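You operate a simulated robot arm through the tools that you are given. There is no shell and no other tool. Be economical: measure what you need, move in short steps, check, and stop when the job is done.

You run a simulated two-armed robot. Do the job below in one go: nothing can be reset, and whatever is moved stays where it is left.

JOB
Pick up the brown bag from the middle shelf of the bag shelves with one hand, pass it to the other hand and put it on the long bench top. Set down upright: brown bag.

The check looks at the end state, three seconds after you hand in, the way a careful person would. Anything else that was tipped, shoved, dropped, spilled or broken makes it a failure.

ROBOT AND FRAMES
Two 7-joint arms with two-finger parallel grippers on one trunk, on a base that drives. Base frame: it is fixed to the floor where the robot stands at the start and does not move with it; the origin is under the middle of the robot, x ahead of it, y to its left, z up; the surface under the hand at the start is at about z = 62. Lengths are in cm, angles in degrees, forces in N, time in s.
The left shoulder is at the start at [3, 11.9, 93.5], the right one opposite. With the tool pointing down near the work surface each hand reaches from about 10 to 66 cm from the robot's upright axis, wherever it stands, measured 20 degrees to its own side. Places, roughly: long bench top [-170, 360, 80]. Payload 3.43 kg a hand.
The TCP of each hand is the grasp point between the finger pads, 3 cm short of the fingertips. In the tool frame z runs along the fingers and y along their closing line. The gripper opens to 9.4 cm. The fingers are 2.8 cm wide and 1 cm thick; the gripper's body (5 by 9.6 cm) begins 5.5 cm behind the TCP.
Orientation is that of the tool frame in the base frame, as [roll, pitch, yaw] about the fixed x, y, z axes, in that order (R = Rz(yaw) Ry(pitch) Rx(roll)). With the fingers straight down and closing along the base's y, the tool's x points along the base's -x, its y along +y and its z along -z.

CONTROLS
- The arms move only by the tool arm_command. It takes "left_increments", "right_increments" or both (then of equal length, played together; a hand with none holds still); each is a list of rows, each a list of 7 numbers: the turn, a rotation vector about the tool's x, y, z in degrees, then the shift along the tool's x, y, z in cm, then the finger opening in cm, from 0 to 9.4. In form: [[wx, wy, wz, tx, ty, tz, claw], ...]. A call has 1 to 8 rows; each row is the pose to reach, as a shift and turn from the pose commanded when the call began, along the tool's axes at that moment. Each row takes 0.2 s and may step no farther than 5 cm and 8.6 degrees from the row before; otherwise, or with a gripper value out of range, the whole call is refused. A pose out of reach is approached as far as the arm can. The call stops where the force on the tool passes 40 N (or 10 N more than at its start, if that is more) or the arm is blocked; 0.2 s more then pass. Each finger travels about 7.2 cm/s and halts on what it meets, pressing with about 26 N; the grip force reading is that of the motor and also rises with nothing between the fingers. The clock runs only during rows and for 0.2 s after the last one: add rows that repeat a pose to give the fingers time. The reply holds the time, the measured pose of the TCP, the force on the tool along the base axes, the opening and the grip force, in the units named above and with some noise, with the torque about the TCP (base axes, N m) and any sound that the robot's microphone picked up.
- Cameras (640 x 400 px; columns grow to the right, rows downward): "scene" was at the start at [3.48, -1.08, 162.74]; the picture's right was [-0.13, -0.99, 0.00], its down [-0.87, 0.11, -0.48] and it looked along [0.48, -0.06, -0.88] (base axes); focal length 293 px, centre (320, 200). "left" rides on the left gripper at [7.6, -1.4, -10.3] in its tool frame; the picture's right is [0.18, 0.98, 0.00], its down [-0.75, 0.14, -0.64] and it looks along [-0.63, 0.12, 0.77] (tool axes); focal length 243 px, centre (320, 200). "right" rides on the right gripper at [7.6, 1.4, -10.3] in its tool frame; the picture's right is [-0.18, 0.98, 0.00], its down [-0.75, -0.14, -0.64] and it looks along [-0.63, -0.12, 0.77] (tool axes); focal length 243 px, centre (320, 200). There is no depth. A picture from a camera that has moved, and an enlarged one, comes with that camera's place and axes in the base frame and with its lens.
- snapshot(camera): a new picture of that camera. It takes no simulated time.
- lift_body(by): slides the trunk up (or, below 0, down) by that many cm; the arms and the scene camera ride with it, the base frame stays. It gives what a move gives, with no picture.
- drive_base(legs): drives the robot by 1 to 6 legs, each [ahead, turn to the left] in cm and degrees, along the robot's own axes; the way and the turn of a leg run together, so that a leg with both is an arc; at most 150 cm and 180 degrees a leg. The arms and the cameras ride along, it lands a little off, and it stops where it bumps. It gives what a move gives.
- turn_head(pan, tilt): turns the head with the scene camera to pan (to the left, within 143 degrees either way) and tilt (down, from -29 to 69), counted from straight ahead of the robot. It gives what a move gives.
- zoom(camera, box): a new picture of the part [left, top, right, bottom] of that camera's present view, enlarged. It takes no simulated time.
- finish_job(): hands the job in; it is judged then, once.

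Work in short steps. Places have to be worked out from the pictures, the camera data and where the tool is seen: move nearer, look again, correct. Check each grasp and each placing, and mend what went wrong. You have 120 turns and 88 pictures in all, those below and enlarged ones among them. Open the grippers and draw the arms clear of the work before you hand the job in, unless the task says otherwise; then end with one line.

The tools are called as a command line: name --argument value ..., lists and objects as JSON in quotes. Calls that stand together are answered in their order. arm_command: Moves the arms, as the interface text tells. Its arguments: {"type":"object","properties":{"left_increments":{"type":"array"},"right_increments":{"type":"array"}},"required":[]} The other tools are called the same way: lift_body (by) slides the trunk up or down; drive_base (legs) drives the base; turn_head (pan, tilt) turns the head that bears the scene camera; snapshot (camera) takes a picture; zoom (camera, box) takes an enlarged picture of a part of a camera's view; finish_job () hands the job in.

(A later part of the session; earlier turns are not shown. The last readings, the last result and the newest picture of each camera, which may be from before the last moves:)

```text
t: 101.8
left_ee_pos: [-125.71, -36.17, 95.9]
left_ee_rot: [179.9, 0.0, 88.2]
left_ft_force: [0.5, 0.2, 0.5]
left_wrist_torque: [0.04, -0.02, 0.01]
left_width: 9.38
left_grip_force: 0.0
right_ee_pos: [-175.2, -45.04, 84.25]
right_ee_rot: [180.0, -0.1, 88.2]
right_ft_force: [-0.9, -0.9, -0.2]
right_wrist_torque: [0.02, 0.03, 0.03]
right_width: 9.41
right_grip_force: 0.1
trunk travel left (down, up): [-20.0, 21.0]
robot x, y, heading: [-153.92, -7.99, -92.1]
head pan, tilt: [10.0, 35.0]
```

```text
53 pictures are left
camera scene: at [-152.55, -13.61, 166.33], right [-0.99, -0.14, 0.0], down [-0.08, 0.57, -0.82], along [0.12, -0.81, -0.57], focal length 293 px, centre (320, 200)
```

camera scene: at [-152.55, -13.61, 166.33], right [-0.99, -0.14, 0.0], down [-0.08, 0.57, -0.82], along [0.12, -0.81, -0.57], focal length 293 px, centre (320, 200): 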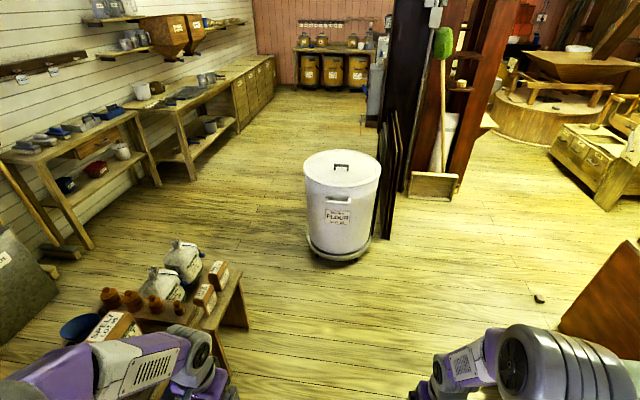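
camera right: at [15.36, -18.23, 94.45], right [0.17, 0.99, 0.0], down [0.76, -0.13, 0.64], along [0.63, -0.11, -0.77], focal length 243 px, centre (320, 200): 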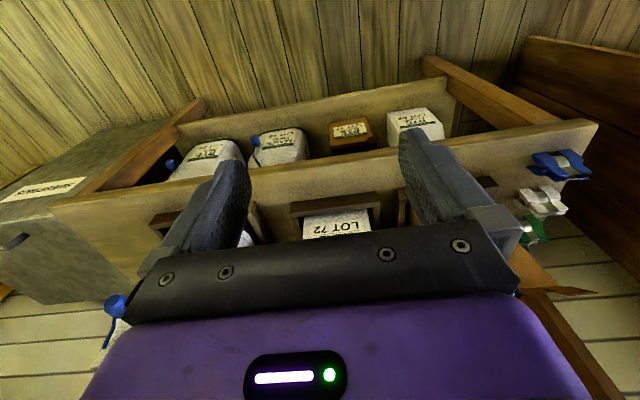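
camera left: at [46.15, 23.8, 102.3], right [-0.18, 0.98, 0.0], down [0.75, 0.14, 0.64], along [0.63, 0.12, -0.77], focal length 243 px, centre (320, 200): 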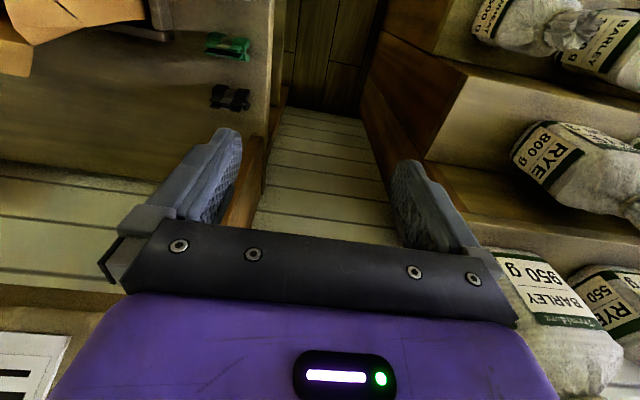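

I zoom toward the posts and the red-wall shelves from here.

turn_head --pan -25 --tilt 12

zoom --camera "scene" --box '[120, 80, 360, 230]'

snapshot --camera "scene"

```text
t: 102.8
left_ee_pos: [-125.73, -36.21, 96.02]
left_ee_rot: [-180.0, 0.0, 88.2]
left_ft_force: [-0.2, 0.9, -0.3]
left_wrist_torque: [-0.03, -0.01, 0.0]
left_width: 9.41
left_grip_force: 0.0
right_ee_pos: [-175.13, -45.01, 84.27]
right_ee_rot: [-180.0, 0.1, 88.2]
right_ft_force: [0.3, 0.1, 0.3]
right_wrist_torque: [0.01, 0.0, 0.0]
right_width: 9.4
right_grip_force: 0.2
trunk travel left (down, up): [-20.0, 21.0]
robot x, y, heading: [-153.96, -7.88, -91.6]
head pan, tilt: [-25.0, 12.0]
```

```text
2.67 times, centred on (240, 155) of scene
camera zoom: at [-158.01, -13.22, 170.01], right [-0.89, 0.45, 0.0], down [0.09, 0.19, -0.98], along [-0.44, -0.87, -0.21], focal length 781 px, centre (533, 320)
```

zoom: 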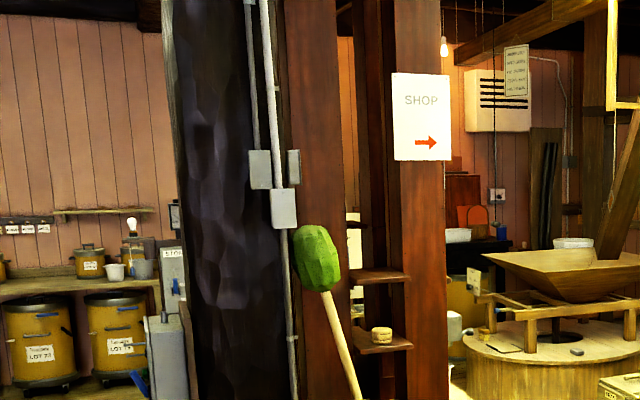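

```text
51 pictures are left
camera scene: at [-158.01, -13.22, 170.01], right [-0.89, 0.45, 0.0], down [0.09, 0.19, -0.98], along [-0.44, -0.87, -0.21], focal length 293 px, centre (320, 200)
```

scene: 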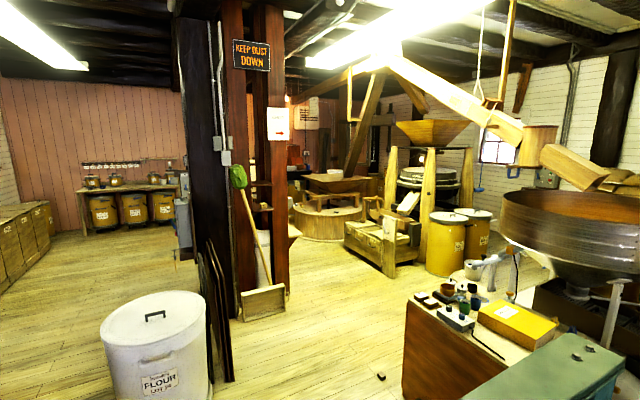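

There is a passage between the flour bin and the scale. I edge forward and turn to line up with it.

drive_base --legs '[[75, 0], [0, -44]]'

turn_head --pan 0 --tilt 35

snapshot --camera "scene"

```text
t: 108.9
left_ee_pos: [-156.16, -122.13, 96.02]
left_ee_rot: [-180.0, -0.1, 43.9]
left_ft_force: [-0.2, 0.5, 0.3]
left_wrist_torque: [0.03, 0.0, -0.02]
left_width: 9.4
left_grip_force: 0.1
right_ee_pos: [-197.73, -93.97, 84.16]
right_ee_rot: [179.9, 0.0, 43.9]
right_ft_force: [-0.4, -0.8, 0.0]
right_wrist_torque: [0.0, 0.03, -0.06]
right_width: 9.43
right_grip_force: 0.0
trunk travel left (down, up): [-20.0, 21.0]
robot x, y, heading: [-156.79, -82.21, -136.0]
head pan, tilt: [-25.0, 12.0]
```

```text
t: 109.8
left_ee_pos: [-156.19, -122.07, 95.98]
left_ee_rot: [180.0, 0.1, 43.9]
left_ft_force: [-0.6, -0.2, -0.1]
left_wrist_torque: [0.01, 0.02, -0.04]
left_width: 9.39
left_grip_force: 0.1
right_ee_pos: [-197.62, -93.91, 84.24]
right_ee_rot: [180.0, 0.0, 43.8]
right_ft_force: [-0.3, 0.1, -0.2]
right_wrist_torque: [-0.02, -0.03, -0.01]
right_width: 9.39
right_grip_force: 0.1
trunk travel left (down, up): [-20.0, 21.0]
robot x, y, heading: [-156.39, -82.06, -136.1]
head pan, tilt: [0.0, 35.0]
```

```text
50 pictures are left
camera scene: at [-160.6, -86.29, 166.33], right [-0.69, 0.72, 0.0], down [0.41, 0.4, -0.82], along [-0.59, -0.57, -0.57], focal length 293 px, centre (320, 200)
```

scene: 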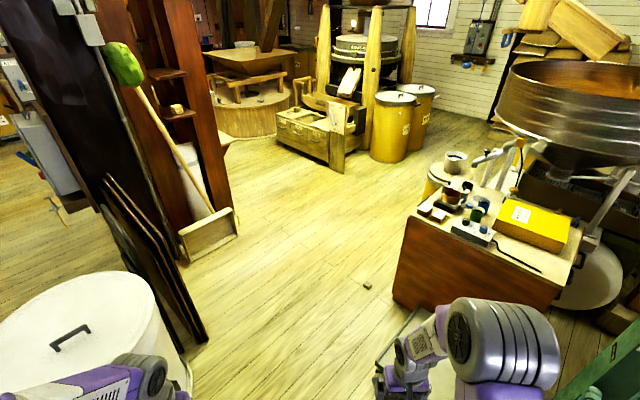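

The passage is tight, so first I zoom toward the far back from here.

turn_head --pan 0 --tilt 10

zoom --camera "scene" --box '[120, 80, 440, 280]'

turn_head --pan 50 --tilt 10

snapshot --camera "scene"

```text
t: 110.7
left_ee_pos: [-156.16, -122.13, 96.03]
left_ee_rot: [-180.0, -0.1, 43.9]
left_ft_force: [1.2, 0.1, 0.3]
left_wrist_torque: [0.02, -0.04, 0.0]
left_width: 9.4
left_grip_force: 0.0
right_ee_pos: [-197.78, -93.94, 84.29]
right_ee_rot: [180.0, 0.0, 43.9]
right_ft_force: [0.0, -1.0, -0.9]
right_wrist_torque: [0.0, 0.01, 0.01]
right_width: 9.39
right_grip_force: 0.1
trunk travel left (down, up): [-20.0, 21.0]
robot x, y, heading: [-156.68, -82.09, -136.3]
head pan, tilt: [0.0, 10.0]
```

```text
2.00 times, centred on (280, 180) of scene
camera zoom: at [-160.95, -86.64, 170.33], right [-0.69, 0.72, 0.0], down [0.13, 0.12, -0.98], along [-0.71, -0.68, -0.17], focal length 586 px, centre (400, 240)
```

zoom: 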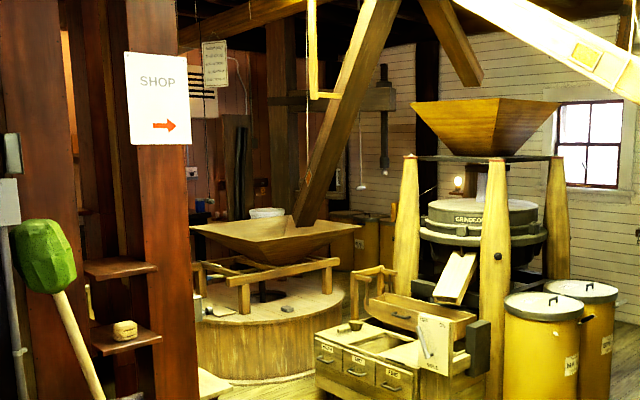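

```text
t: 111.8
left_ee_pos: [-156.19, -122.21, 96.0]
left_ee_rot: [-180.0, 0.1, 44.0]
left_ft_force: [-0.6, -0.2, 0.6]
left_wrist_torque: [0.01, 0.02, 0.01]
left_width: 9.39
left_grip_force: 0.1
right_ee_pos: [-197.72, -93.95, 84.17]
right_ee_rot: [180.0, 0.0, 43.9]
right_ft_force: [-0.2, 0.2, -0.4]
right_wrist_torque: [0.03, -0.02, 0.01]
right_width: 9.4
right_grip_force: 0.0
trunk travel left (down, up): [-20.0, 21.0]
robot x, y, heading: [-156.58, -82.21, -135.9]
head pan, tilt: [50.0, 10.0]
```

```text
48 pictures are left
camera scene: at [-153.63, -89.47, 170.34], right [-1.0, -0.07, 0.0], down [-0.01, 0.17, -0.98], along [0.07, -0.98, -0.17], focal length 293 px, centre (320, 200)
```

scene: 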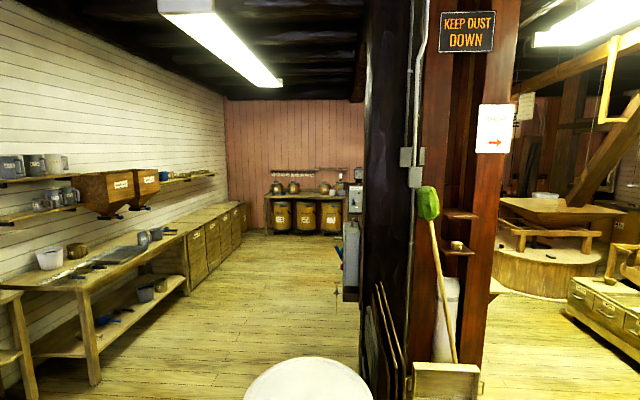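

No shelves here. Brown sacks seem stacked beyond the hopper at right; I look there.

turn_head --pan -45 --tilt 10

snapshot --camera "scene"

```text
t: 113.5
left_ee_pos: [-156.09, -122.19, 96.04]
left_ee_rot: [179.9, 0.1, 43.8]
left_ft_force: [0.0, -0.7, -0.7]
left_wrist_torque: [-0.01, -0.02, 0.02]
left_width: 9.41
left_grip_force: 0.1
right_ee_pos: [-197.8, -93.72, 84.2]
right_ee_rot: [180.0, 0.0, 43.9]
right_ft_force: [-0.3, 0.6, -0.3]
right_wrist_torque: [0.0, 0.0, 0.02]
right_width: 9.35
right_grip_force: 0.1
trunk travel left (down, up): [-20.0, 21.0]
robot x, y, heading: [-156.27, -82.18, -136.1]
head pan, tilt: [-45.0, 10.0]
```

```text
47 pictures are left
camera scene: at [-163.54, -80.02, 170.34], right [0.02, 1.0, 0.0], down [0.17, 0.0, -0.98], along [-0.98, 0.02, -0.17], focal length 293 px, centre (320, 200)
```

scene: 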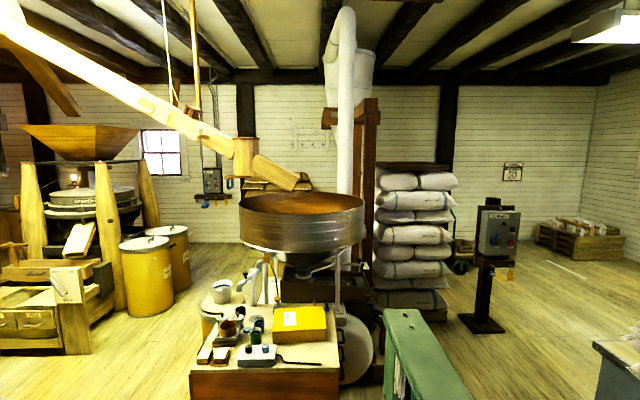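

No shelves that way. I go back to the start area to inspect the stepped shelves and packing bench from the front.

drive_base --legs '[[0, 44], [-75, 0], [-85, 0], [0, 92], [85, 0]]'

turn_head --pan -15 --tilt 35

snapshot --camera "scene"

zoom --camera "scene" --box '[120, 100, 440, 300]'

```text
t: 122.1
left_ee_pos: [-121.49, 14.65, 95.98]
left_ee_rot: [-180.0, 0.0, 88.6]
left_ft_force: [0.2, -0.1, -1.7]
left_wrist_torque: [-0.01, 0.0, -0.02]
left_width: 9.4
left_grip_force: 0.0
right_ee_pos: [-171.04, 5.59, 84.21]
right_ee_rot: [-179.9, -0.2, 88.5]
right_ft_force: [0.2, -0.9, -0.6]
right_wrist_torque: [0.02, 0.0, -0.01]
right_width: 9.39
right_grip_force: 0.0
trunk travel left (down, up): [-20.0, 21.0]
robot x, y, heading: [-149.97, 42.77, -91.4]
head pan, tilt: [-45.0, 10.0]
stopped in leg 3: the robot was blocked; the commanded pose is now the measured one
```

```text
t: 123.1
left_ee_pos: [-121.56, 14.82, 96.04]
left_ee_rot: [-180.0, 0.0, 88.6]
left_ft_force: [-0.3, 0.5, -0.4]
left_wrist_torque: [-0.01, -0.01, 0.02]
left_width: 9.4
left_grip_force: 0.0
right_ee_pos: [-171.02, 5.65, 84.12]
right_ee_rot: [180.0, -0.1, 88.6]
right_ft_force: [0.0, -0.8, 0.4]
right_wrist_torque: [-0.01, -0.01, 0.0]
right_width: 9.37
right_grip_force: 0.0
trunk travel left (down, up): [-20.0, 21.0]
robot x, y, heading: [-149.77, 43.2, -91.4]
head pan, tilt: [-15.0, 35.0]
```

```text
46 pictures are left
camera scene: at [-152.35, 37.34, 166.33], right [-0.96, 0.28, 0.0], down [0.16, 0.55, -0.82], along [-0.23, -0.79, -0.57], focal length 293 px, centre (320, 200)
```

scene: 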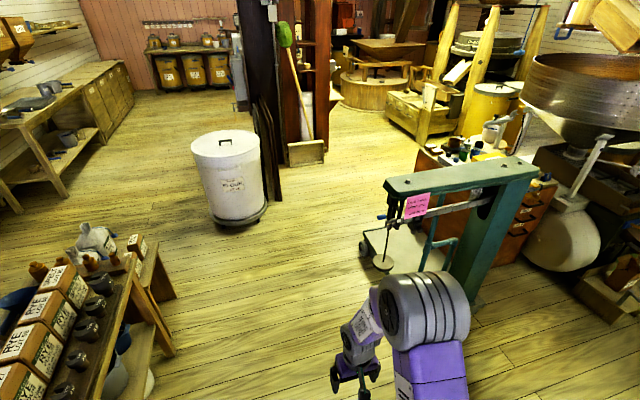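

```text
2.00 times, centred on (280, 200) of scene
camera zoom: at [-152.35, 37.34, 166.33], right [-0.96, 0.28, 0.0], down [0.16, 0.55, -0.82], along [-0.23, -0.79, -0.57], focal length 586 px, centre (400, 200)
```

zoom: 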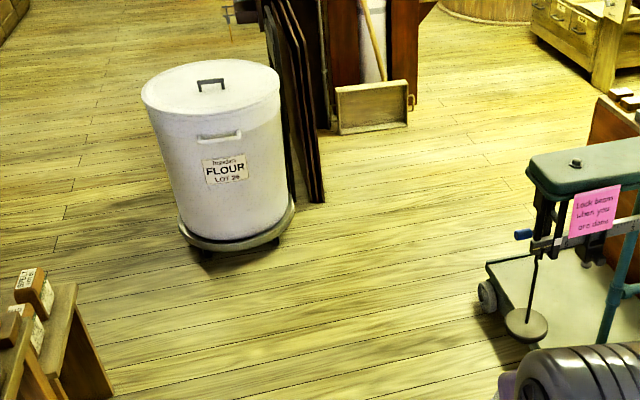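

I backed against the island corner; I move forward, turn toward the northeast and drive into the open.

drive_base --legs '[[17, 0], [0, 136], [75, 0], [0, -45], [25, 0]]'

turn_head --pan -15 --tilt 33

snapshot --camera "scene"

```text
t: 137.4
left_ee_pos: [-46.09, 110.17, 95.84]
left_ee_rot: [180.0, 0.1, -178.8]
left_ft_force: [0.9, -0.9, -0.3]
left_wrist_torque: [-0.01, 0.06, -0.01]
left_width: 9.38
left_grip_force: 0.1
right_ee_pos: [-34.79, 61.07, 84.14]
right_ee_rot: [180.0, -0.1, -179.0]
right_ft_force: [0.4, 0.3, 0.1]
right_wrist_torque: [-0.02, 0.02, -0.01]
right_width: 9.39
right_grip_force: 0.0
trunk travel left (down, up): [-20.0, 21.0]
robot x, y, heading: [-73.37, 80.58, 1.3]
head pan, tilt: [-15.0, 35.0]
```

```text
t: 138.0
left_ee_pos: [-46.05, 110.0, 96.01]
left_ee_rot: [-179.9, -0.1, -178.8]
left_ft_force: [0.6, -0.4, 0.2]
left_wrist_torque: [0.0, 0.01, 0.0]
left_width: 9.39
left_grip_force: 0.1
right_ee_pos: [-35.01, 61.08, 84.2]
right_ee_rot: [179.9, 0.0, -178.9]
right_ft_force: [-0.3, -0.2, -0.3]
right_wrist_torque: [0.01, 0.02, -0.02]
right_width: 9.42
right_grip_force: 0.1
trunk travel left (down, up): [-20.0, 21.0]
robot x, y, heading: [-73.06, 80.48, 1.2]
head pan, tilt: [-15.0, 33.0]
```

```text
44 pictures are left
camera scene: at [-67.47, 78.08, 166.64], right [-0.24, -0.97, 0.0], down [-0.53, 0.13, -0.84], along [0.81, -0.2, -0.54], focal length 293 px, centre (320, 200)
```

scene: 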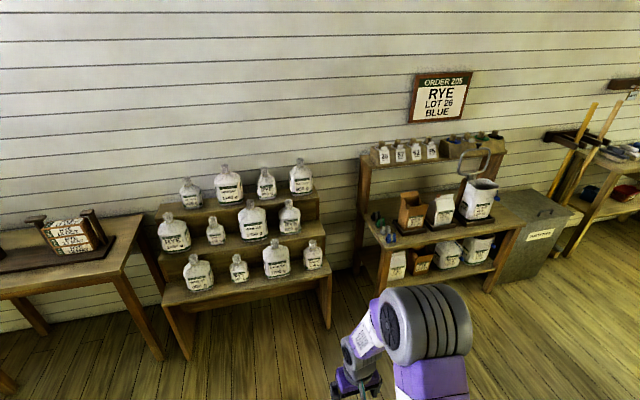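

The order unit has three shelves (tags on top, open bags in the middle, closed bags below), and its middle shelf holds exactly one brown bag; the stepped unit has none. I drive back in front of it.

drive_base --legs '[[55, 0], [0, -91], [78, 0], [0, 90]]'

turn_head --pan 0 --tilt 50

zoom --camera "scene" --box '[200, 80, 440, 230]'

```text
t: 152.7
left_ee_pos: [9.43, 33.04, 96.06]
left_ee_rot: [-180.0, 0.0, -179.6]
left_ft_force: [-1.0, 0.3, 0.2]
left_wrist_torque: [0.04, 0.04, -0.01]
left_width: 9.4
left_grip_force: 0.1
right_ee_pos: [20.05, -16.12, 84.25]
right_ee_rot: [180.0, -0.1, -179.7]
right_ft_force: [-0.5, 0.5, -0.5]
right_wrist_torque: [0.0, 0.02, 0.0]
right_width: 9.41
right_grip_force: 0.1
trunk travel left (down, up): [-20.0, 21.0]
robot x, y, heading: [-18.23, 3.61, 0.2]
head pan, tilt: [-15.0, 33.0]
```

```text
t: 153.5
left_ee_pos: [9.42, 33.11, 96.0]
left_ee_rot: [-180.0, 0.0, -179.6]
left_ft_force: [0.1, -0.3, 0.0]
left_wrist_torque: [-0.01, 0.0, -0.01]
left_width: 9.4
left_grip_force: 0.1
right_ee_pos: [20.06, -16.13, 84.25]
right_ee_rot: [-179.9, 0.0, -179.8]
right_ft_force: [-0.2, -0.1, 1.1]
right_wrist_torque: [0.02, 0.0, 0.0]
right_width: 9.41
right_grip_force: 0.0
trunk travel left (down, up): [-20.0, 21.0]
robot x, y, heading: [-17.61, 3.69, 0.3]
head pan, tilt: [0.0, 50.0]
```

```text
2.67 times, centred on (320, 155) of scene
camera zoom: at [-13.21, 3.66, 164.16], right [0.01, -1.0, 0.0], down [-0.77, 0.0, -0.64], along [0.64, 0.0, -0.77], focal length 781 px, centre (320, 320)
```

zoom: 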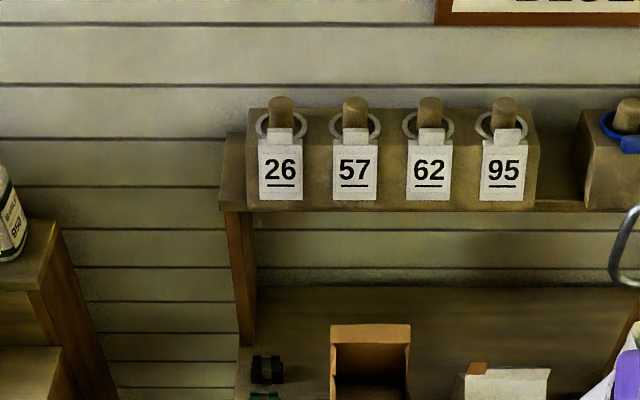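

zoom --camera "scene" --box '[230, 170, 490, 335]'

```text
2.42 times, centred on (360, 252) of scene
camera zoom: at [-13.21, 3.66, 164.16], right [0.01, -1.0, 0.0], down [-0.77, 0.0, -0.64], along [0.64, 0.0, -0.77], focal length 710 px, centre (223, 73)
```

zoom: 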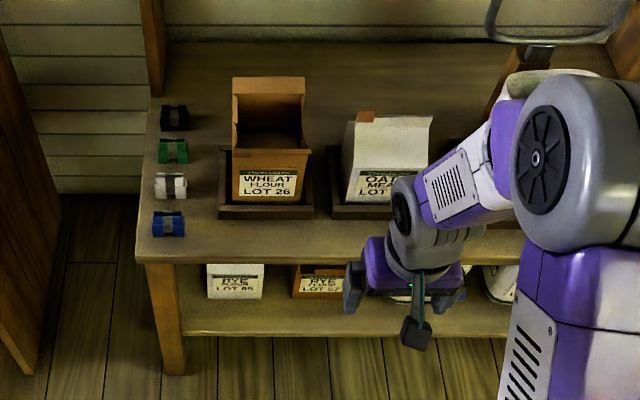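

Before committing, I take one close-up of the stepped shelves to compare bag colours.

turn_head --pan 53 --tilt 36

zoom --camera "scene" --box '[240, 100, 430, 260]'

```text
t: 154.8
left_ee_pos: [9.42, 33.06, 96.11]
left_ee_rot: [-180.0, 0.0, -179.6]
left_ft_force: [0.8, -0.1, 0.5]
left_wrist_torque: [-0.01, -0.02, 0.01]
left_width: 9.4
left_grip_force: 0.1
right_ee_pos: [20.13, -16.07, 84.06]
right_ee_rot: [-180.0, -0.1, -179.8]
right_ft_force: [0.2, 0.8, 0.2]
right_wrist_torque: [0.01, 0.03, 0.0]
right_width: 9.41
right_grip_force: 0.1
trunk travel left (down, up): [-20.0, 21.0]
robot x, y, heading: [-17.63, 4.11, 0.2]
head pan, tilt: [53.0, 36.0]
```

```text
2.50 times, centred on (335, 180) of scene
camera zoom: at [-15.68, 10.63, 166.17], right [0.8, -0.6, 0.0], down [-0.35, -0.47, -0.81], along [0.48, 0.65, -0.59], focal length 732 px, centre (282, 250)
```

zoom: 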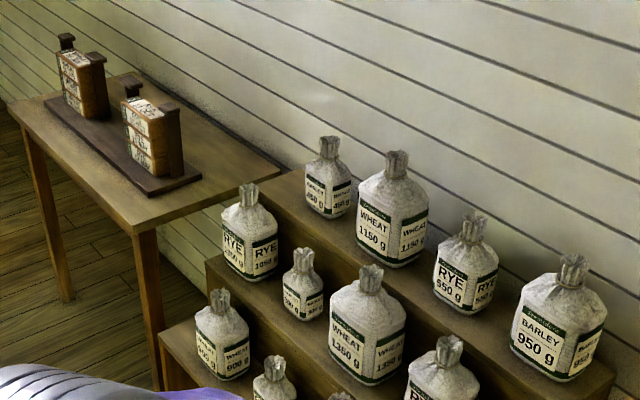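

All alike and none brown. I go with the brown bag on the order unit: drive ahead to the start spot and look with the right wrist camera.

drive_base --legs '[[14, 0]]'

arm_command --right_increments '[[0, 0, 0, 0, 3, -4, 9.4], [0, 0, 0, 0, 6, -8, 9.4], [0, 0, 0, 0, 9, -12, 9.4], [0, 0, 0, 0, 12, -14, 9.4]]'

snapshot --camera "right"

turn_head --pan 0 --tilt 60

snapshot --camera "scene"

```text
t: 156.1
left_ee_pos: [23.52, 33.05, 96.0]
left_ee_rot: [-180.0, -0.1, -179.5]
left_ft_force: [0.4, 0.1, -0.8]
left_wrist_torque: [0.01, 0.03, -0.01]
left_width: 9.38
left_grip_force: 0.1
right_ee_pos: [34.1, -15.9, 84.21]
right_ee_rot: [-180.0, -0.1, -179.7]
right_ft_force: [0.0, 0.1, -0.3]
right_wrist_torque: [-0.02, -0.01, -0.03]
right_width: 9.41
right_grip_force: 0.1
trunk travel left (down, up): [-20.0, 21.0]
robot x, y, heading: [-3.87, 4.43, 0.4]
head pan, tilt: [53.0, 36.0]
```

```text
t: 157.1
left_ee_pos: [23.41, 33.3, 96.06]
left_ee_rot: [-180.0, 0.0, -179.4]
left_ft_force: [-0.3, 0.2, 0.4]
left_wrist_torque: [0.0, 0.01, 0.04]
left_width: 9.42
left_grip_force: 0.1
right_ee_pos: [34.17, -3.83, 98.3]
right_ee_rot: [-179.9, -0.1, -179.8]
right_ft_force: [0.9, -0.2, 0.6]
right_wrist_torque: [-0.01, 0.01, 0.01]
right_width: 9.4
right_grip_force: 0.0
trunk travel left (down, up): [-20.0, 21.0]
robot x, y, heading: [-4.17, 3.79, 0.2]
head pan, tilt: [53.0, 36.0]
```

```text
40 pictures are left
camera right: at [26.49, -2.42, 108.58], right [0.18, 0.98, 0.0], down [0.76, -0.14, 0.64], along [0.63, -0.12, -0.77], focal length 243 px, centre (320, 200)
```

right: 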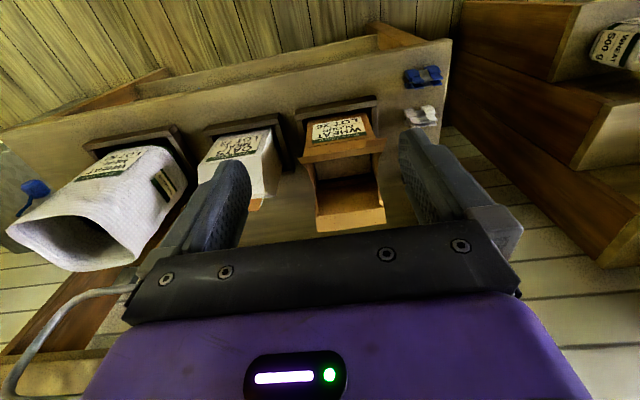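

```text
t: 158.3
left_ee_pos: [23.39, 33.23, 96.06]
left_ee_rot: [180.0, 0.0, -179.5]
left_ft_force: [0.1, 0.2, 0.4]
left_wrist_torque: [0.0, -0.01, -0.01]
left_width: 9.38
left_grip_force: 0.0
right_ee_pos: [34.17, -3.98, 98.29]
right_ee_rot: [-180.0, -0.1, -179.6]
right_ft_force: [0.5, 0.4, 0.0]
right_wrist_torque: [0.01, -0.01, -0.03]
right_width: 9.38
right_grip_force: 0.1
trunk travel left (down, up): [-20.0, 21.0]
robot x, y, heading: [-4.05, 3.81, 0.4]
head pan, tilt: [0.0, 60.0]
```

```text
39 pictures are left
camera scene: at [-0.31, 3.76, 162.9], right [0.01, -1.0, 0.0], down [-0.87, -0.01, -0.5], along [0.5, 0.0, -0.87], focal length 293 px, centre (320, 200)
```

scene: 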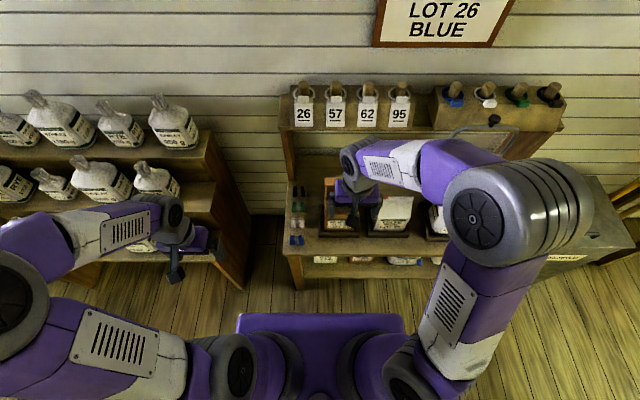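

The right camera sees the open brown bag in its tray. I zoom for its shape.

zoom --camera "right" --box '[260, 80, 440, 240]'

zoom --camera "scene" --box '[280, 160, 440, 270]'

```text
2.50 times, centred on (350, 160) of right
camera zoom: at [26.5, -2.51, 108.52], right [0.18, 0.98, 0.0], down [0.76, -0.14, 0.64], along [0.63, -0.12, -0.77], focal length 606 px, centre (245, 300)
```

zoom: 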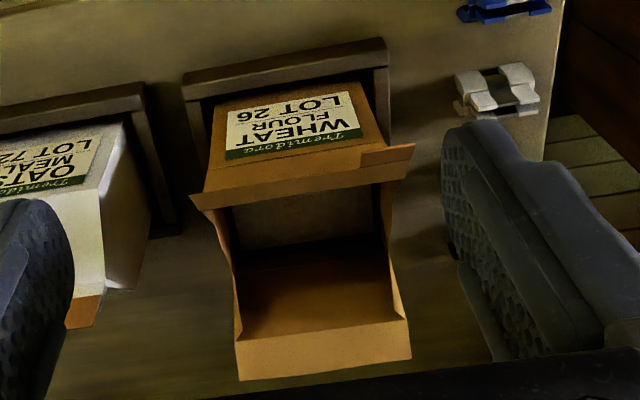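

```text
3.64 times, centred on (360, 215) of scene
camera zoom: at [-0.31, 3.76, 162.9], right [0.01, -1.0, 0.0], down [-0.87, -0.01, -0.5], along [0.5, 0.0, -0.87], focal length 1065 px, centre (174, 146)
```

zoom: 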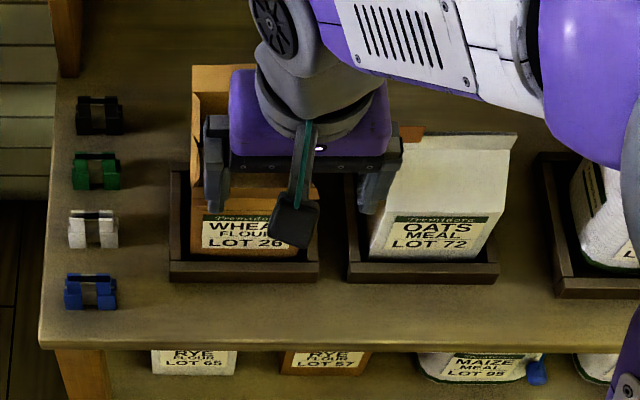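

The back panel of the bag stands near x≈54, y≈-3, top z≈82. I rotate the right hand 90° so its fingers close front-to-back, moving it clear up first.

arm_command --right_increments '[[0, 0, -8, 0, 0, -1, 9.4], [0, 0, -16, 0, 0, -2, 9.4], [0, 0, -24, 0, 0, -2, 9.4], [0, 0, -32, 0, 0, -2, 9.4], [0, 0, -40, 0, 0, -2, 9.4], [0, 0, -48, 0, 0, -2, 9.4]]'

arm_command --right_increments '[[0, 0, -8, 0, 0, 0, 9.4], [0, 0, -16, 0, 0, 0, 9.4], [0, 0, -24, 0, 0, 0, 9.4], [0, 0, -32, 0, 0, 0, 9.4], [0, 0, -40, 0, 0, 0, 9.4], [0, 0, -42, 0, 0, 0, 9.4]]'

snapshot --camera "right"

```text
t: 159.7
left_ee_pos: [23.46, 33.16, 96.01]
left_ee_rot: [180.0, 0.0, -179.4]
left_ft_force: [0.0, -0.1, 1.2]
left_wrist_torque: [0.0, 0.01, -0.01]
left_width: 9.42
left_grip_force: 0.1
right_ee_pos: [33.98, -3.98, 100.32]
right_ee_rot: [179.9, 0.0, -131.7]
right_ft_force: [-1.3, 0.3, -0.6]
right_wrist_torque: [0.01, -0.02, -0.02]
right_width: 9.41
right_grip_force: 0.1
trunk travel left (down, up): [-20.0, 21.0]
robot x, y, heading: [-3.75, 4.02, 0.4]
head pan, tilt: [0.0, 60.0]
```

```text
t: 161.1
left_ee_pos: [23.38, 33.21, 96.04]
left_ee_rot: [179.9, -0.1, -179.4]
left_ft_force: [-0.4, -0.2, 0.2]
left_wrist_torque: [0.01, 0.05, 0.04]
left_width: 9.41
left_grip_force: 0.1
right_ee_pos: [34.12, -4.05, 100.16]
right_ee_rot: [179.9, 0.0, -89.6]
right_ft_force: [-0.4, 0.1, -0.2]
right_wrist_torque: [0.0, 0.0, 0.02]
right_width: 9.4
right_grip_force: 0.1
trunk travel left (down, up): [-20.0, 21.0]
robot x, y, heading: [-4.06, 3.85, 0.5]
head pan, tilt: [0.0, 60.0]
```

```text
36 pictures are left
camera right: at [32.6, -11.57, 110.4], right [-0.98, 0.18, 0.0], down [0.14, 0.75, 0.64], along [0.11, 0.63, -0.77], focal length 243 px, centre (320, 200)
```

right: 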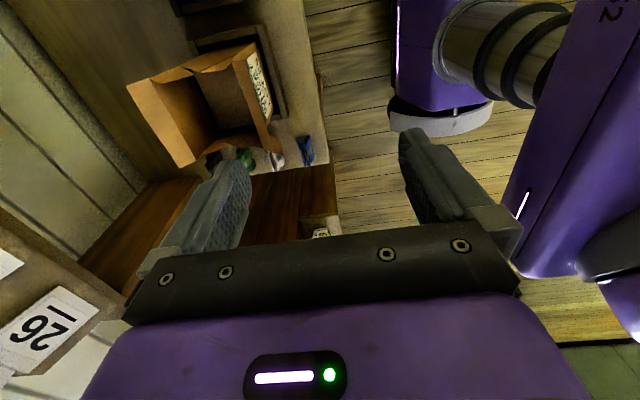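

zoom --camera "right" --box '[110, 20, 330, 190]'

```text
2.35 times, centred on (220, 105) of right
camera zoom: at [32.6, -11.57, 110.4], right [-0.98, 0.18, 0.0], down [0.14, 0.75, 0.64], along [0.11, 0.63, -0.77], focal length 571 px, centre (555, 424)
```

zoom: 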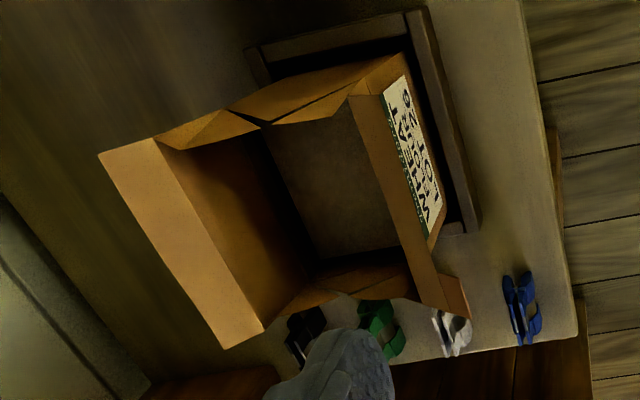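

The bag is open, with its back rim flared and its front panel about vertical (rim x≈42.5, z≈80). I move the right hand above the front panel to check the alignment.

arm_command --right_increments '[[0, 0, 0, -0.7, -4.5, 2, 9.4], [0, 0, 0, -1.3, -8.7, 4, 9.4], [0, 0, 0, -1.3, -8.7, 8, 9.4]]'

snapshot --camera "right"

zoom --camera "scene" --box '[260, 130, 440, 270]'

```text
t: 161.9
left_ee_pos: [23.42, 33.25, 95.99]
left_ee_rot: [-180.0, 0.1, -179.5]
left_ft_force: [0.0, 0.5, 0.0]
left_wrist_torque: [-0.01, 0.04, 0.0]
left_width: 9.4
left_grip_force: 0.1
right_ee_pos: [42.76, -2.65, 92.21]
right_ee_rot: [179.9, 0.0, -89.7]
right_ft_force: [-0.3, -0.5, 0.8]
right_wrist_torque: [0.02, 0.01, 0.05]
right_width: 9.38
right_grip_force: 0.0
trunk travel left (down, up): [-20.0, 21.0]
robot x, y, heading: [-4.24, 3.89, 0.6]
head pan, tilt: [0.0, 60.0]
```

```text
34 pictures are left
camera right: at [41.35, -10.27, 102.33], right [-0.98, 0.18, 0.0], down [0.14, 0.75, 0.64], along [0.11, 0.63, -0.77], focal length 243 px, centre (320, 200)
```

right: 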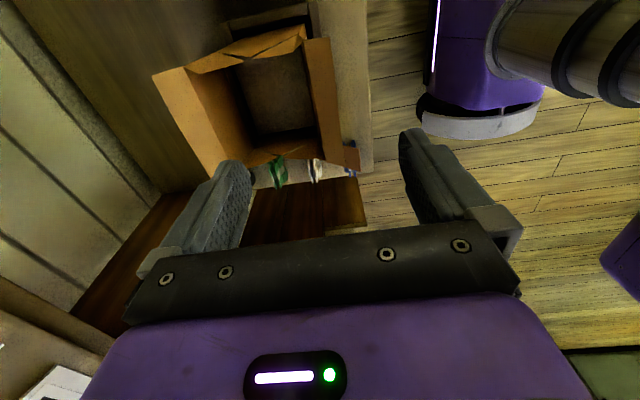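

```text
2.86 times, centred on (350, 200) of scene
camera zoom: at [-0.26, 3.75, 162.89], right [0.01, -1.0, 0.0], down [-0.87, -0.01, -0.5], along [0.5, 0.0, -0.87], focal length 836 px, centre (234, 200)
```

zoom: 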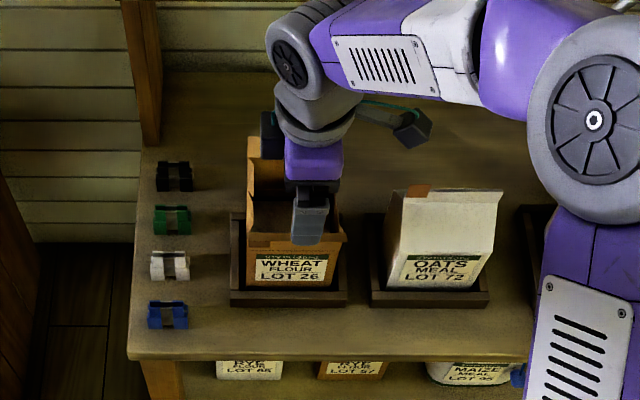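

The front lip is flared too, but the side panels look about vertical. I'll use the left hand (closing along y already) on the bag's left side panel: retract the right hand and bring the left above it.

arm_command --right_increments '[[0, 0, 0, 3, 3.5, -2, 9.4], [0, 0, 0, 6, 7, -3, 9.4], [0, 0, 0, 9.5, 10, -4, 9.4], [0, 0, 0, 13, 13, -4, 9.4], [0, 0, 0, 16, 15, -4, 9.4]]'

arm_command --left_increments '[[0, 0, 0, -3, -3.5, 0, 9.4], [0, 0, 0, -6, -7, 0, 9.4], [0, 0, 0, -9, -10.5, 0, 9.4], [0, 0, 0, -12, -14, 0, 9.4], [0, 0, 0, -15, -18, 0, 9.4], [0, 0, 0, -18, -22, 0, 9.4], [0, 0, 0, -21, -26, 1, 9.4], [0, 0, 0, -23, -30, 2, 9.4]]'

snapshot --camera "left"

```text
refused: row 1 steps farther than a row can; nothing moved
```

```text
refused: row 7 steps farther than a row can; nothing moved
```

```text
32 pictures are left
camera left: at [15.87, 31.66, 106.28], right [-0.19, 0.98, 0.0], down [0.75, 0.15, 0.64], along [0.63, 0.12, -0.77], focal length 243 px, centre (320, 200)
```

left: 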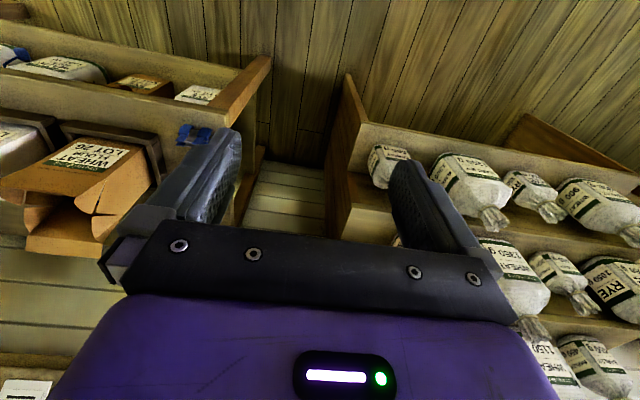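

Steps were too long. I zoom on the bag's left side, and retract the right hand with shorter steps.

zoom --camera "left" --box '[0, 110, 200, 280]'

arm_command --right_increments '[[0, 0, 0, 2.5, 3, -2, 9.4], [0, 0, 0, 5.5, 6, -3, 9.4], [0, 0, 0, 8.5, 9, -4, 9.4], [0, 0, 0, 11.5, 12, -4, 9.4], [0, 0, 0, 14.5, 15, -4, 9.4]]'

```text
2.35 times, centred on (100, 195) of left
camera zoom: at [15.87, 31.66, 106.28], right [-0.19, 0.98, 0.0], down [0.75, 0.15, 0.64], along [0.63, 0.12, -0.77], focal length 571 px, centre (838, 212)
```

zoom: 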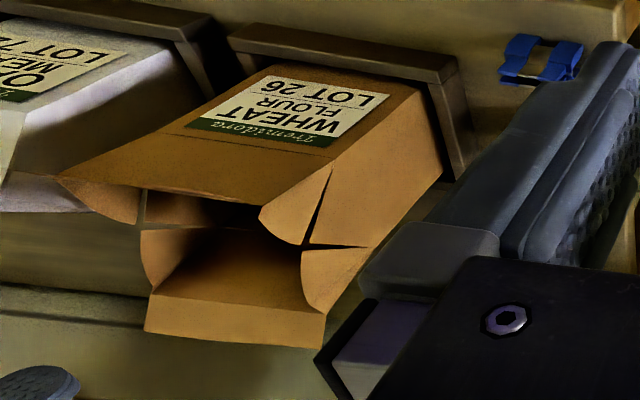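

```text
t: 163.1
left_ee_pos: [23.33, 33.17, 95.98]
left_ee_rot: [-180.0, 0.2, -179.5]
left_ft_force: [0.0, 0.2, 0.0]
left_wrist_torque: [-0.01, 0.01, 0.0]
left_width: 9.4
left_grip_force: 0.1
right_ee_pos: [27.56, -17.11, 96.2]
right_ee_rot: [-180.0, 0.0, -89.6]
right_ft_force: [-0.2, -0.4, -0.5]
right_wrist_torque: [0.02, -0.02, 0.04]
right_width: 9.39
right_grip_force: 0.1
trunk travel left (down, up): [-20.0, 21.0]
robot x, y, heading: [-4.23, 4.05, 0.4]
head pan, tilt: [0.0, 60.0]
```

The bag's body measures ≈8.7 cm front-to-back (x 43.2–52, z 65–74.6), so a side grasp with fingers pointing inward, closing along x, fits. I turn the left hand for that.

arm_command --left_increments '[[0, 0, -8, 0, 0, -1, 9.4], [0, 0, -16, 0, 0, -2, 9.4], [0, 0, -24, 0, 0, -3, 9.4], [0, 0, -32, 0, 0, -4, 9.4], [0, 0, -40, 0, 0, -4, 9.4], [0, 0, -48, 0, 0, -4, 9.4]]'

arm_command --left_increments '[[0, 0, -8, 0, 0, 0, 9.4], [0, 0, -16, 0, 0, 0, 9.4], [0, 0, -24, 0, 0, 0, 9.4], [0, 0, -32, 0, 0, 0, 9.4], [0, 0, -40, 0, 0, 0, 9.4], [0, 0, -42.5, 0, 0, 0, 9.4]]'

arm_command --left_increments '[[0, 7.5, 0, 0, 0, 0, 9.4], [0, 15, 0, 0, 0, 0, 9.4], [0, 22.5, 0, 0, 0, 0, 9.4], [0, 30, 0, 0, 0, 0, 9.4], [0, 37.5, 0, 0, 0, 0, 9.4], [0, 45, 0, 0, 0, 0, 9.4], [0, 52.5, 0, 0, 0, 0, 9.4], [0, 60, 0, 0, 0, 0, 9.4]]'

snapshot --camera "scene"

```text
t: 164.5
left_ee_pos: [23.3, 33.21, 99.96]
left_ee_rot: [180.0, 0.0, -131.4]
left_ft_force: [0.4, 0.0, 0.2]
left_wrist_torque: [-0.03, 0.01, 0.03]
left_width: 9.4
left_grip_force: 0.1
right_ee_pos: [27.65, -17.06, 96.2]
right_ee_rot: [179.9, -0.1, -89.7]
right_ft_force: [0.3, -0.1, 0.5]
right_wrist_torque: [-0.02, -0.02, 0.0]
right_width: 9.44
right_grip_force: 0.0
trunk travel left (down, up): [-20.0, 21.0]
robot x, y, heading: [-3.87, 3.88, 0.3]
head pan, tilt: [0.0, 60.0]
```

```text
t: 165.9
left_ee_pos: [23.3, 33.19, 100.02]
left_ee_rot: [-179.9, 0.1, -88.9]
left_ft_force: [-0.3, -0.3, -0.3]
left_wrist_torque: [-0.01, 0.0, 0.02]
left_width: 9.38
left_grip_force: 0.0
right_ee_pos: [27.7, -17.18, 96.22]
right_ee_rot: [179.9, 0.0, -89.6]
right_ft_force: [0.0, -0.5, 0.2]
right_wrist_torque: [-0.01, 0.04, -0.02]
right_width: 9.4
right_grip_force: 0.1
trunk travel left (down, up): [-20.0, 21.0]
robot x, y, heading: [-3.94, 4.14, 0.6]
head pan, tilt: [0.0, 60.0]
```

```text
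t: 167.7
left_ee_pos: [23.43, 33.27, 99.99]
left_ee_rot: [-179.9, -60.2, -89.1]
left_ft_force: [0.2, 0.9, 0.8]
left_wrist_torque: [0.0, -0.04, 0.0]
left_width: 9.41
left_grip_force: 0.0
right_ee_pos: [27.74, -17.1, 96.2]
right_ee_rot: [180.0, 0.0, -89.8]
right_ft_force: [-0.4, 0.0, 1.0]
right_wrist_torque: [-0.01, 0.0, 0.01]
right_width: 9.37
right_grip_force: 0.1
trunk travel left (down, up): [-20.0, 21.0]
robot x, y, heading: [-3.95, 3.76, 0.4]
head pan, tilt: [0.0, 60.0]
```

```text
30 pictures are left
camera scene: at [-0.28, 3.81, 162.9], right [0.01, -1.0, 0.0], down [-0.87, -0.01, -0.5], along [0.5, 0.0, -0.87], focal length 293 px, centre (320, 200)
```

scene: 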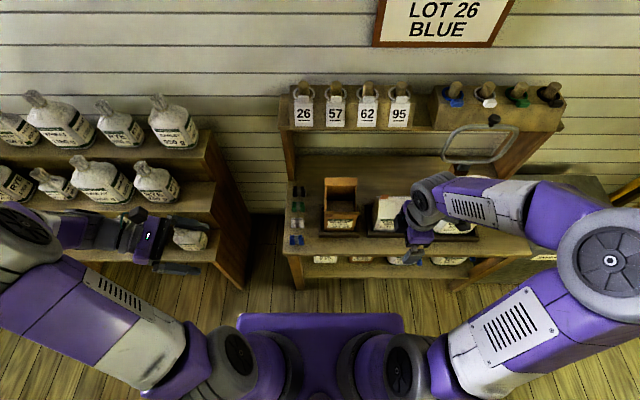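

Left hand oriented well. I move it inward, then forward, then down to a pre-grasp to the left of the bag.

arm_command --left_increments '[[0, 0, 0, 2.4, 0, 4.1, 9.4], [0, 0, 0, 4.8, 0, 8.2, 9.4], [0, 0, 0, 7.1, 0, 12.3, 9.4], [0, 0, 0, 9.5, 0, 16.45, 9.4]]'

arm_command --left_increments '[[0, 0, 0, 0, -4.9, 0, 9.4], [0, 0, 0, 0, -9.8, 0, 9.4], [0, 0, 0, 0, -14.7, 0, 9.4], [0, 0, 0, 0, -19.6, 0, 9.4], [0, 0, 0, 0, -24.2, 0, 9.4], [0, 0, 0, -4, -24.2, 2.3, 9.4], [0, 0, 0, -8, -24.2, 4.6, 9.4], [0, 0, 0, -12, -24.2, 6.9, 9.4]]'

snapshot --camera "left"

snapshot --camera "scene"

```text
t: 168.7
left_ee_pos: [23.61, 14.26, 100.22]
left_ee_rot: [-180.0, -60.0, -88.8]
left_ft_force: [-0.1, 0.0, 0.1]
left_wrist_torque: [-0.04, 0.02, -0.02]
left_width: 9.38
left_grip_force: 0.0
right_ee_pos: [27.64, -17.24, 96.21]
right_ee_rot: [179.8, 0.1, -89.7]
right_ft_force: [0.7, -1.0, 0.1]
right_wrist_torque: [0.03, -0.04, -0.01]
right_width: 9.41
right_grip_force: 0.1
trunk travel left (down, up): [-20.0, 21.0]
robot x, y, heading: [-3.88, 3.99, 0.3]
head pan, tilt: [0.0, 60.0]
```

```text
t: 170.5
left_ee_pos: [47.87, 14.67, 86.0]
left_ee_rot: [180.0, -60.1, -89.0]
left_ft_force: [0.1, 0.4, 0.7]
left_wrist_torque: [-0.02, 0.03, 0.02]
left_width: 9.4
left_grip_force: 0.1
right_ee_pos: [27.61, -17.12, 96.29]
right_ee_rot: [179.9, 0.1, -89.7]
right_ft_force: [0.3, -0.5, 0.4]
right_wrist_torque: [0.0, 0.01, -0.01]
right_width: 9.4
right_grip_force: 0.2
trunk travel left (down, up): [-20.0, 21.0]
robot x, y, heading: [-3.98, 4.04, 0.4]
head pan, tilt: [0.0, 60.0]
```

```text
29 pictures are left
camera left: at [49.36, 19.79, 97.75], right [-0.98, -0.11, 0.16], down [-0.16, 0.93, -0.33], along [-0.11, -0.35, -0.93], focal length 243 px, centre (320, 200)
```

left: 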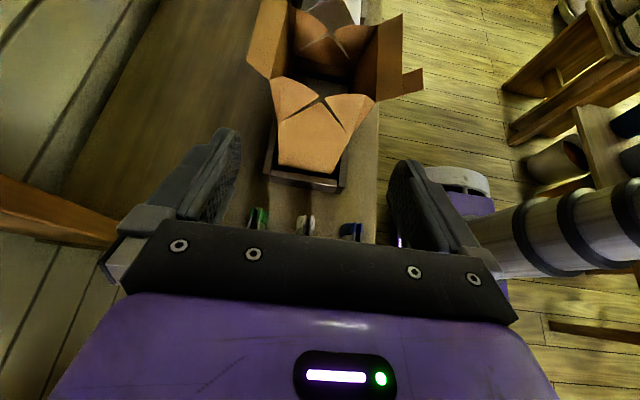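

```text
28 pictures are left
camera scene: at [-0.25, 3.81, 162.89], right [0.01, -1.0, 0.0], down [-0.87, -0.01, -0.5], along [0.5, 0.0, -0.87], focal length 293 px, centre (320, 200)
```

scene: 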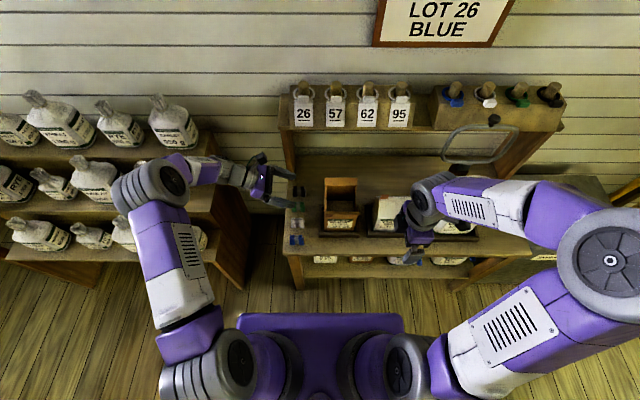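

Aligned: bag body spans about x 43.7–52.2 and the TCP is at x≈47.9. I descend to the start of the approach line.

arm_command --left_increments '[[0, 0, 0, -1.8, 0, 2.8, 9.4], [0, 0, 0, -3.6, 0, 5.6, 9.4], [0, 0, 0, -5.4, -0.1, 8.5, 9.4]]'

snapshot --camera "left"

```text
t: 171.3
left_ee_pos: [48.25, 10.05, 77.32]
left_ee_rot: [179.9, -60.1, -89.1]
left_ft_force: [0.5, 0.1, 0.3]
left_wrist_torque: [0.01, 0.04, 0.0]
left_width: 9.38
left_grip_force: 0.1
right_ee_pos: [27.76, -17.09, 96.26]
right_ee_rot: [180.0, 0.0, -89.8]
right_ft_force: [-0.2, 0.0, 1.0]
right_wrist_torque: [0.0, 0.01, 0.0]
right_width: 9.39
right_grip_force: 0.0
trunk travel left (down, up): [-20.0, 21.0]
robot x, y, heading: [-4.13, 4.04, 0.2]
head pan, tilt: [0.0, 60.0]
```

```text
27 pictures are left
camera left: at [49.72, 15.02, 88.99], right [-0.98, -0.11, 0.16], down [-0.16, 0.93, -0.33], along [-0.11, -0.35, -0.93], focal length 243 px, centre (320, 200)
```

left: 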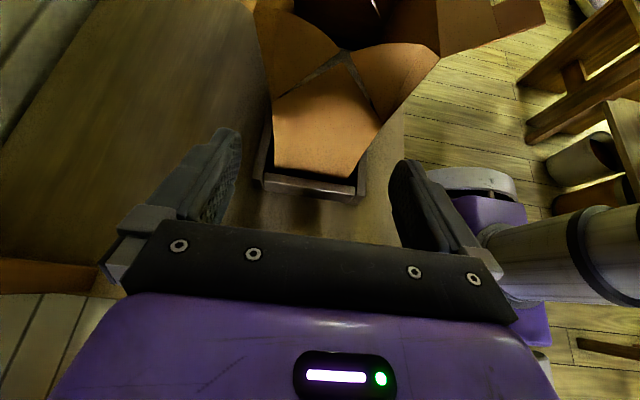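

The centre of the bag is at x≈47.9; I shift slightly and advance so the fingertips just start to straddle the bag, then check.

arm_command --left_increments '[[0, 0, 0, 0, 0.45, 1.5, 9.4], [0, 0, 0, 0, 0.45, 3, 9.4], [0, 0, 0, 0, 0.45, 4.5, 9.4], [0, 0, 0, 0, 0.45, 6, 9.4]]'

snapshot --camera "left"

```text
t: 172.3
left_ee_pos: [47.88, 4.7, 74.42]
left_ee_rot: [-179.9, -60.1, -88.9]
left_ft_force: [-1.1, -0.5, 0.1]
left_wrist_torque: [-0.01, 0.01, 0.0]
left_width: 9.39
left_grip_force: 0.0
right_ee_pos: [27.67, -17.04, 96.22]
right_ee_rot: [179.9, 0.0, -89.6]
right_ft_force: [0.2, 0.2, -1.1]
right_wrist_torque: [-0.02, -0.03, 0.01]
right_width: 9.42
right_grip_force: 0.0
trunk travel left (down, up): [-20.0, 21.0]
robot x, y, heading: [-4.14, 3.87, 0.4]
head pan, tilt: [0.0, 60.0]
```

```text
26 pictures are left
camera left: at [49.23, 9.81, 86.1], right [-0.98, -0.11, 0.16], down [-0.16, 0.93, -0.33], along [-0.11, -0.35, -0.93], focal length 243 px, centre (320, 200)
```

left: 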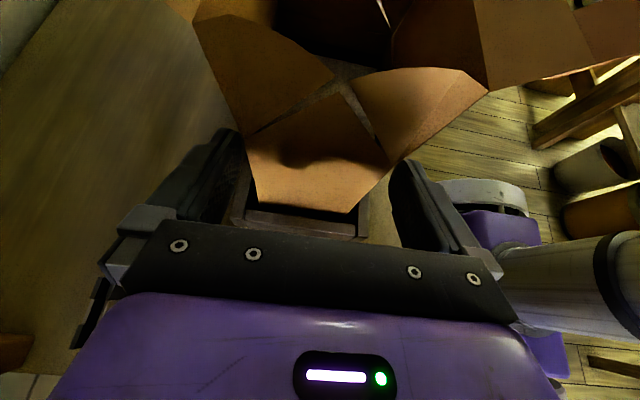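

Fingers straddle the body evenly with no contact. I advance the rest and close.

arm_command --left_increments '[[0, 0, 0, -0.3, 0.05, 1.2, 9.4], [0, 0, 0, -0.6, 0.05, 2.4, 9.4], [0, 0, 0, -0.8, 0.05, 3.5, 9.4], [0, 0, 0, -0.8, 0.05, 4.2, 9.4]]'

```text
t: 173.3
left_ee_pos: [47.56, 1.57, 71.48]
left_ee_rot: [-180.0, -60.1, -89.2]
left_ft_force: [0.0, -0.7, 1.1]
left_wrist_torque: [0.01, -0.02, -0.05]
left_width: 9.39
left_grip_force: 0.1
right_ee_pos: [27.67, -17.21, 96.21]
right_ee_rot: [179.9, 0.0, -89.7]
right_ft_force: [-0.6, -0.4, 0.2]
right_wrist_torque: [0.0, 0.03, 0.0]
right_width: 9.37
right_grip_force: 0.1
trunk travel left (down, up): [-20.0, 21.0]
robot x, y, heading: [-3.96, 3.67, 0.7]
head pan, tilt: [0.0, 60.0]
```

arm_command --left_increments '[[0, 0, 0, 0, 0, 0, 8.8], [0, 0, 0, 0, 0, 0, 8.3], [0, 0, 0, 0, 0, 0, 7.8], [0, 0, 0, 0, 0, 0, 7.0]]'

snapshot --camera "left"

```text
t: 174.3
left_ee_pos: [47.76, 1.55, 71.46]
left_ee_rot: [180.0, -60.0, -89.0]
left_ft_force: [1.3, -0.6, 0.9]
left_wrist_torque: [0.18, -0.16, -0.01]
left_width: 9.04
left_grip_force: 26.0
right_ee_pos: [27.79, -17.25, 96.22]
right_ee_rot: [179.9, 0.0, -89.7]
right_ft_force: [0.6, 0.3, 0.1]
right_wrist_torque: [0.03, -0.03, 0.03]
right_width: 9.41
right_grip_force: 0.0
trunk travel left (down, up): [-20.0, 21.0]
robot x, y, heading: [-4.38, 3.99, 0.4]
head pan, tilt: [0.0, 60.0]
```

```text
25 pictures are left
camera left: at [49.19, 6.62, 83.21], right [-0.98, -0.11, 0.16], down [-0.16, 0.93, -0.33], along [-0.11, -0.35, -0.93], focal length 243 px, centre (320, 200)
```

left: 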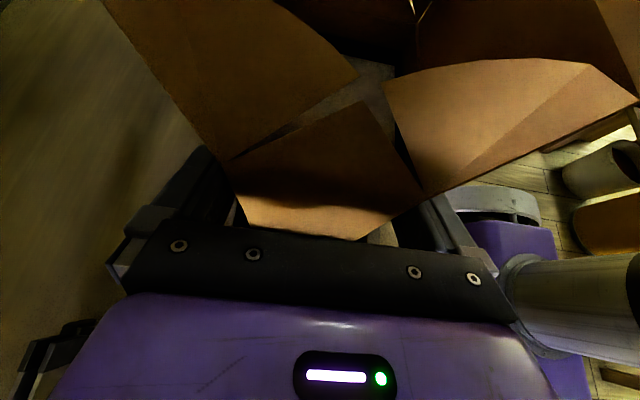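

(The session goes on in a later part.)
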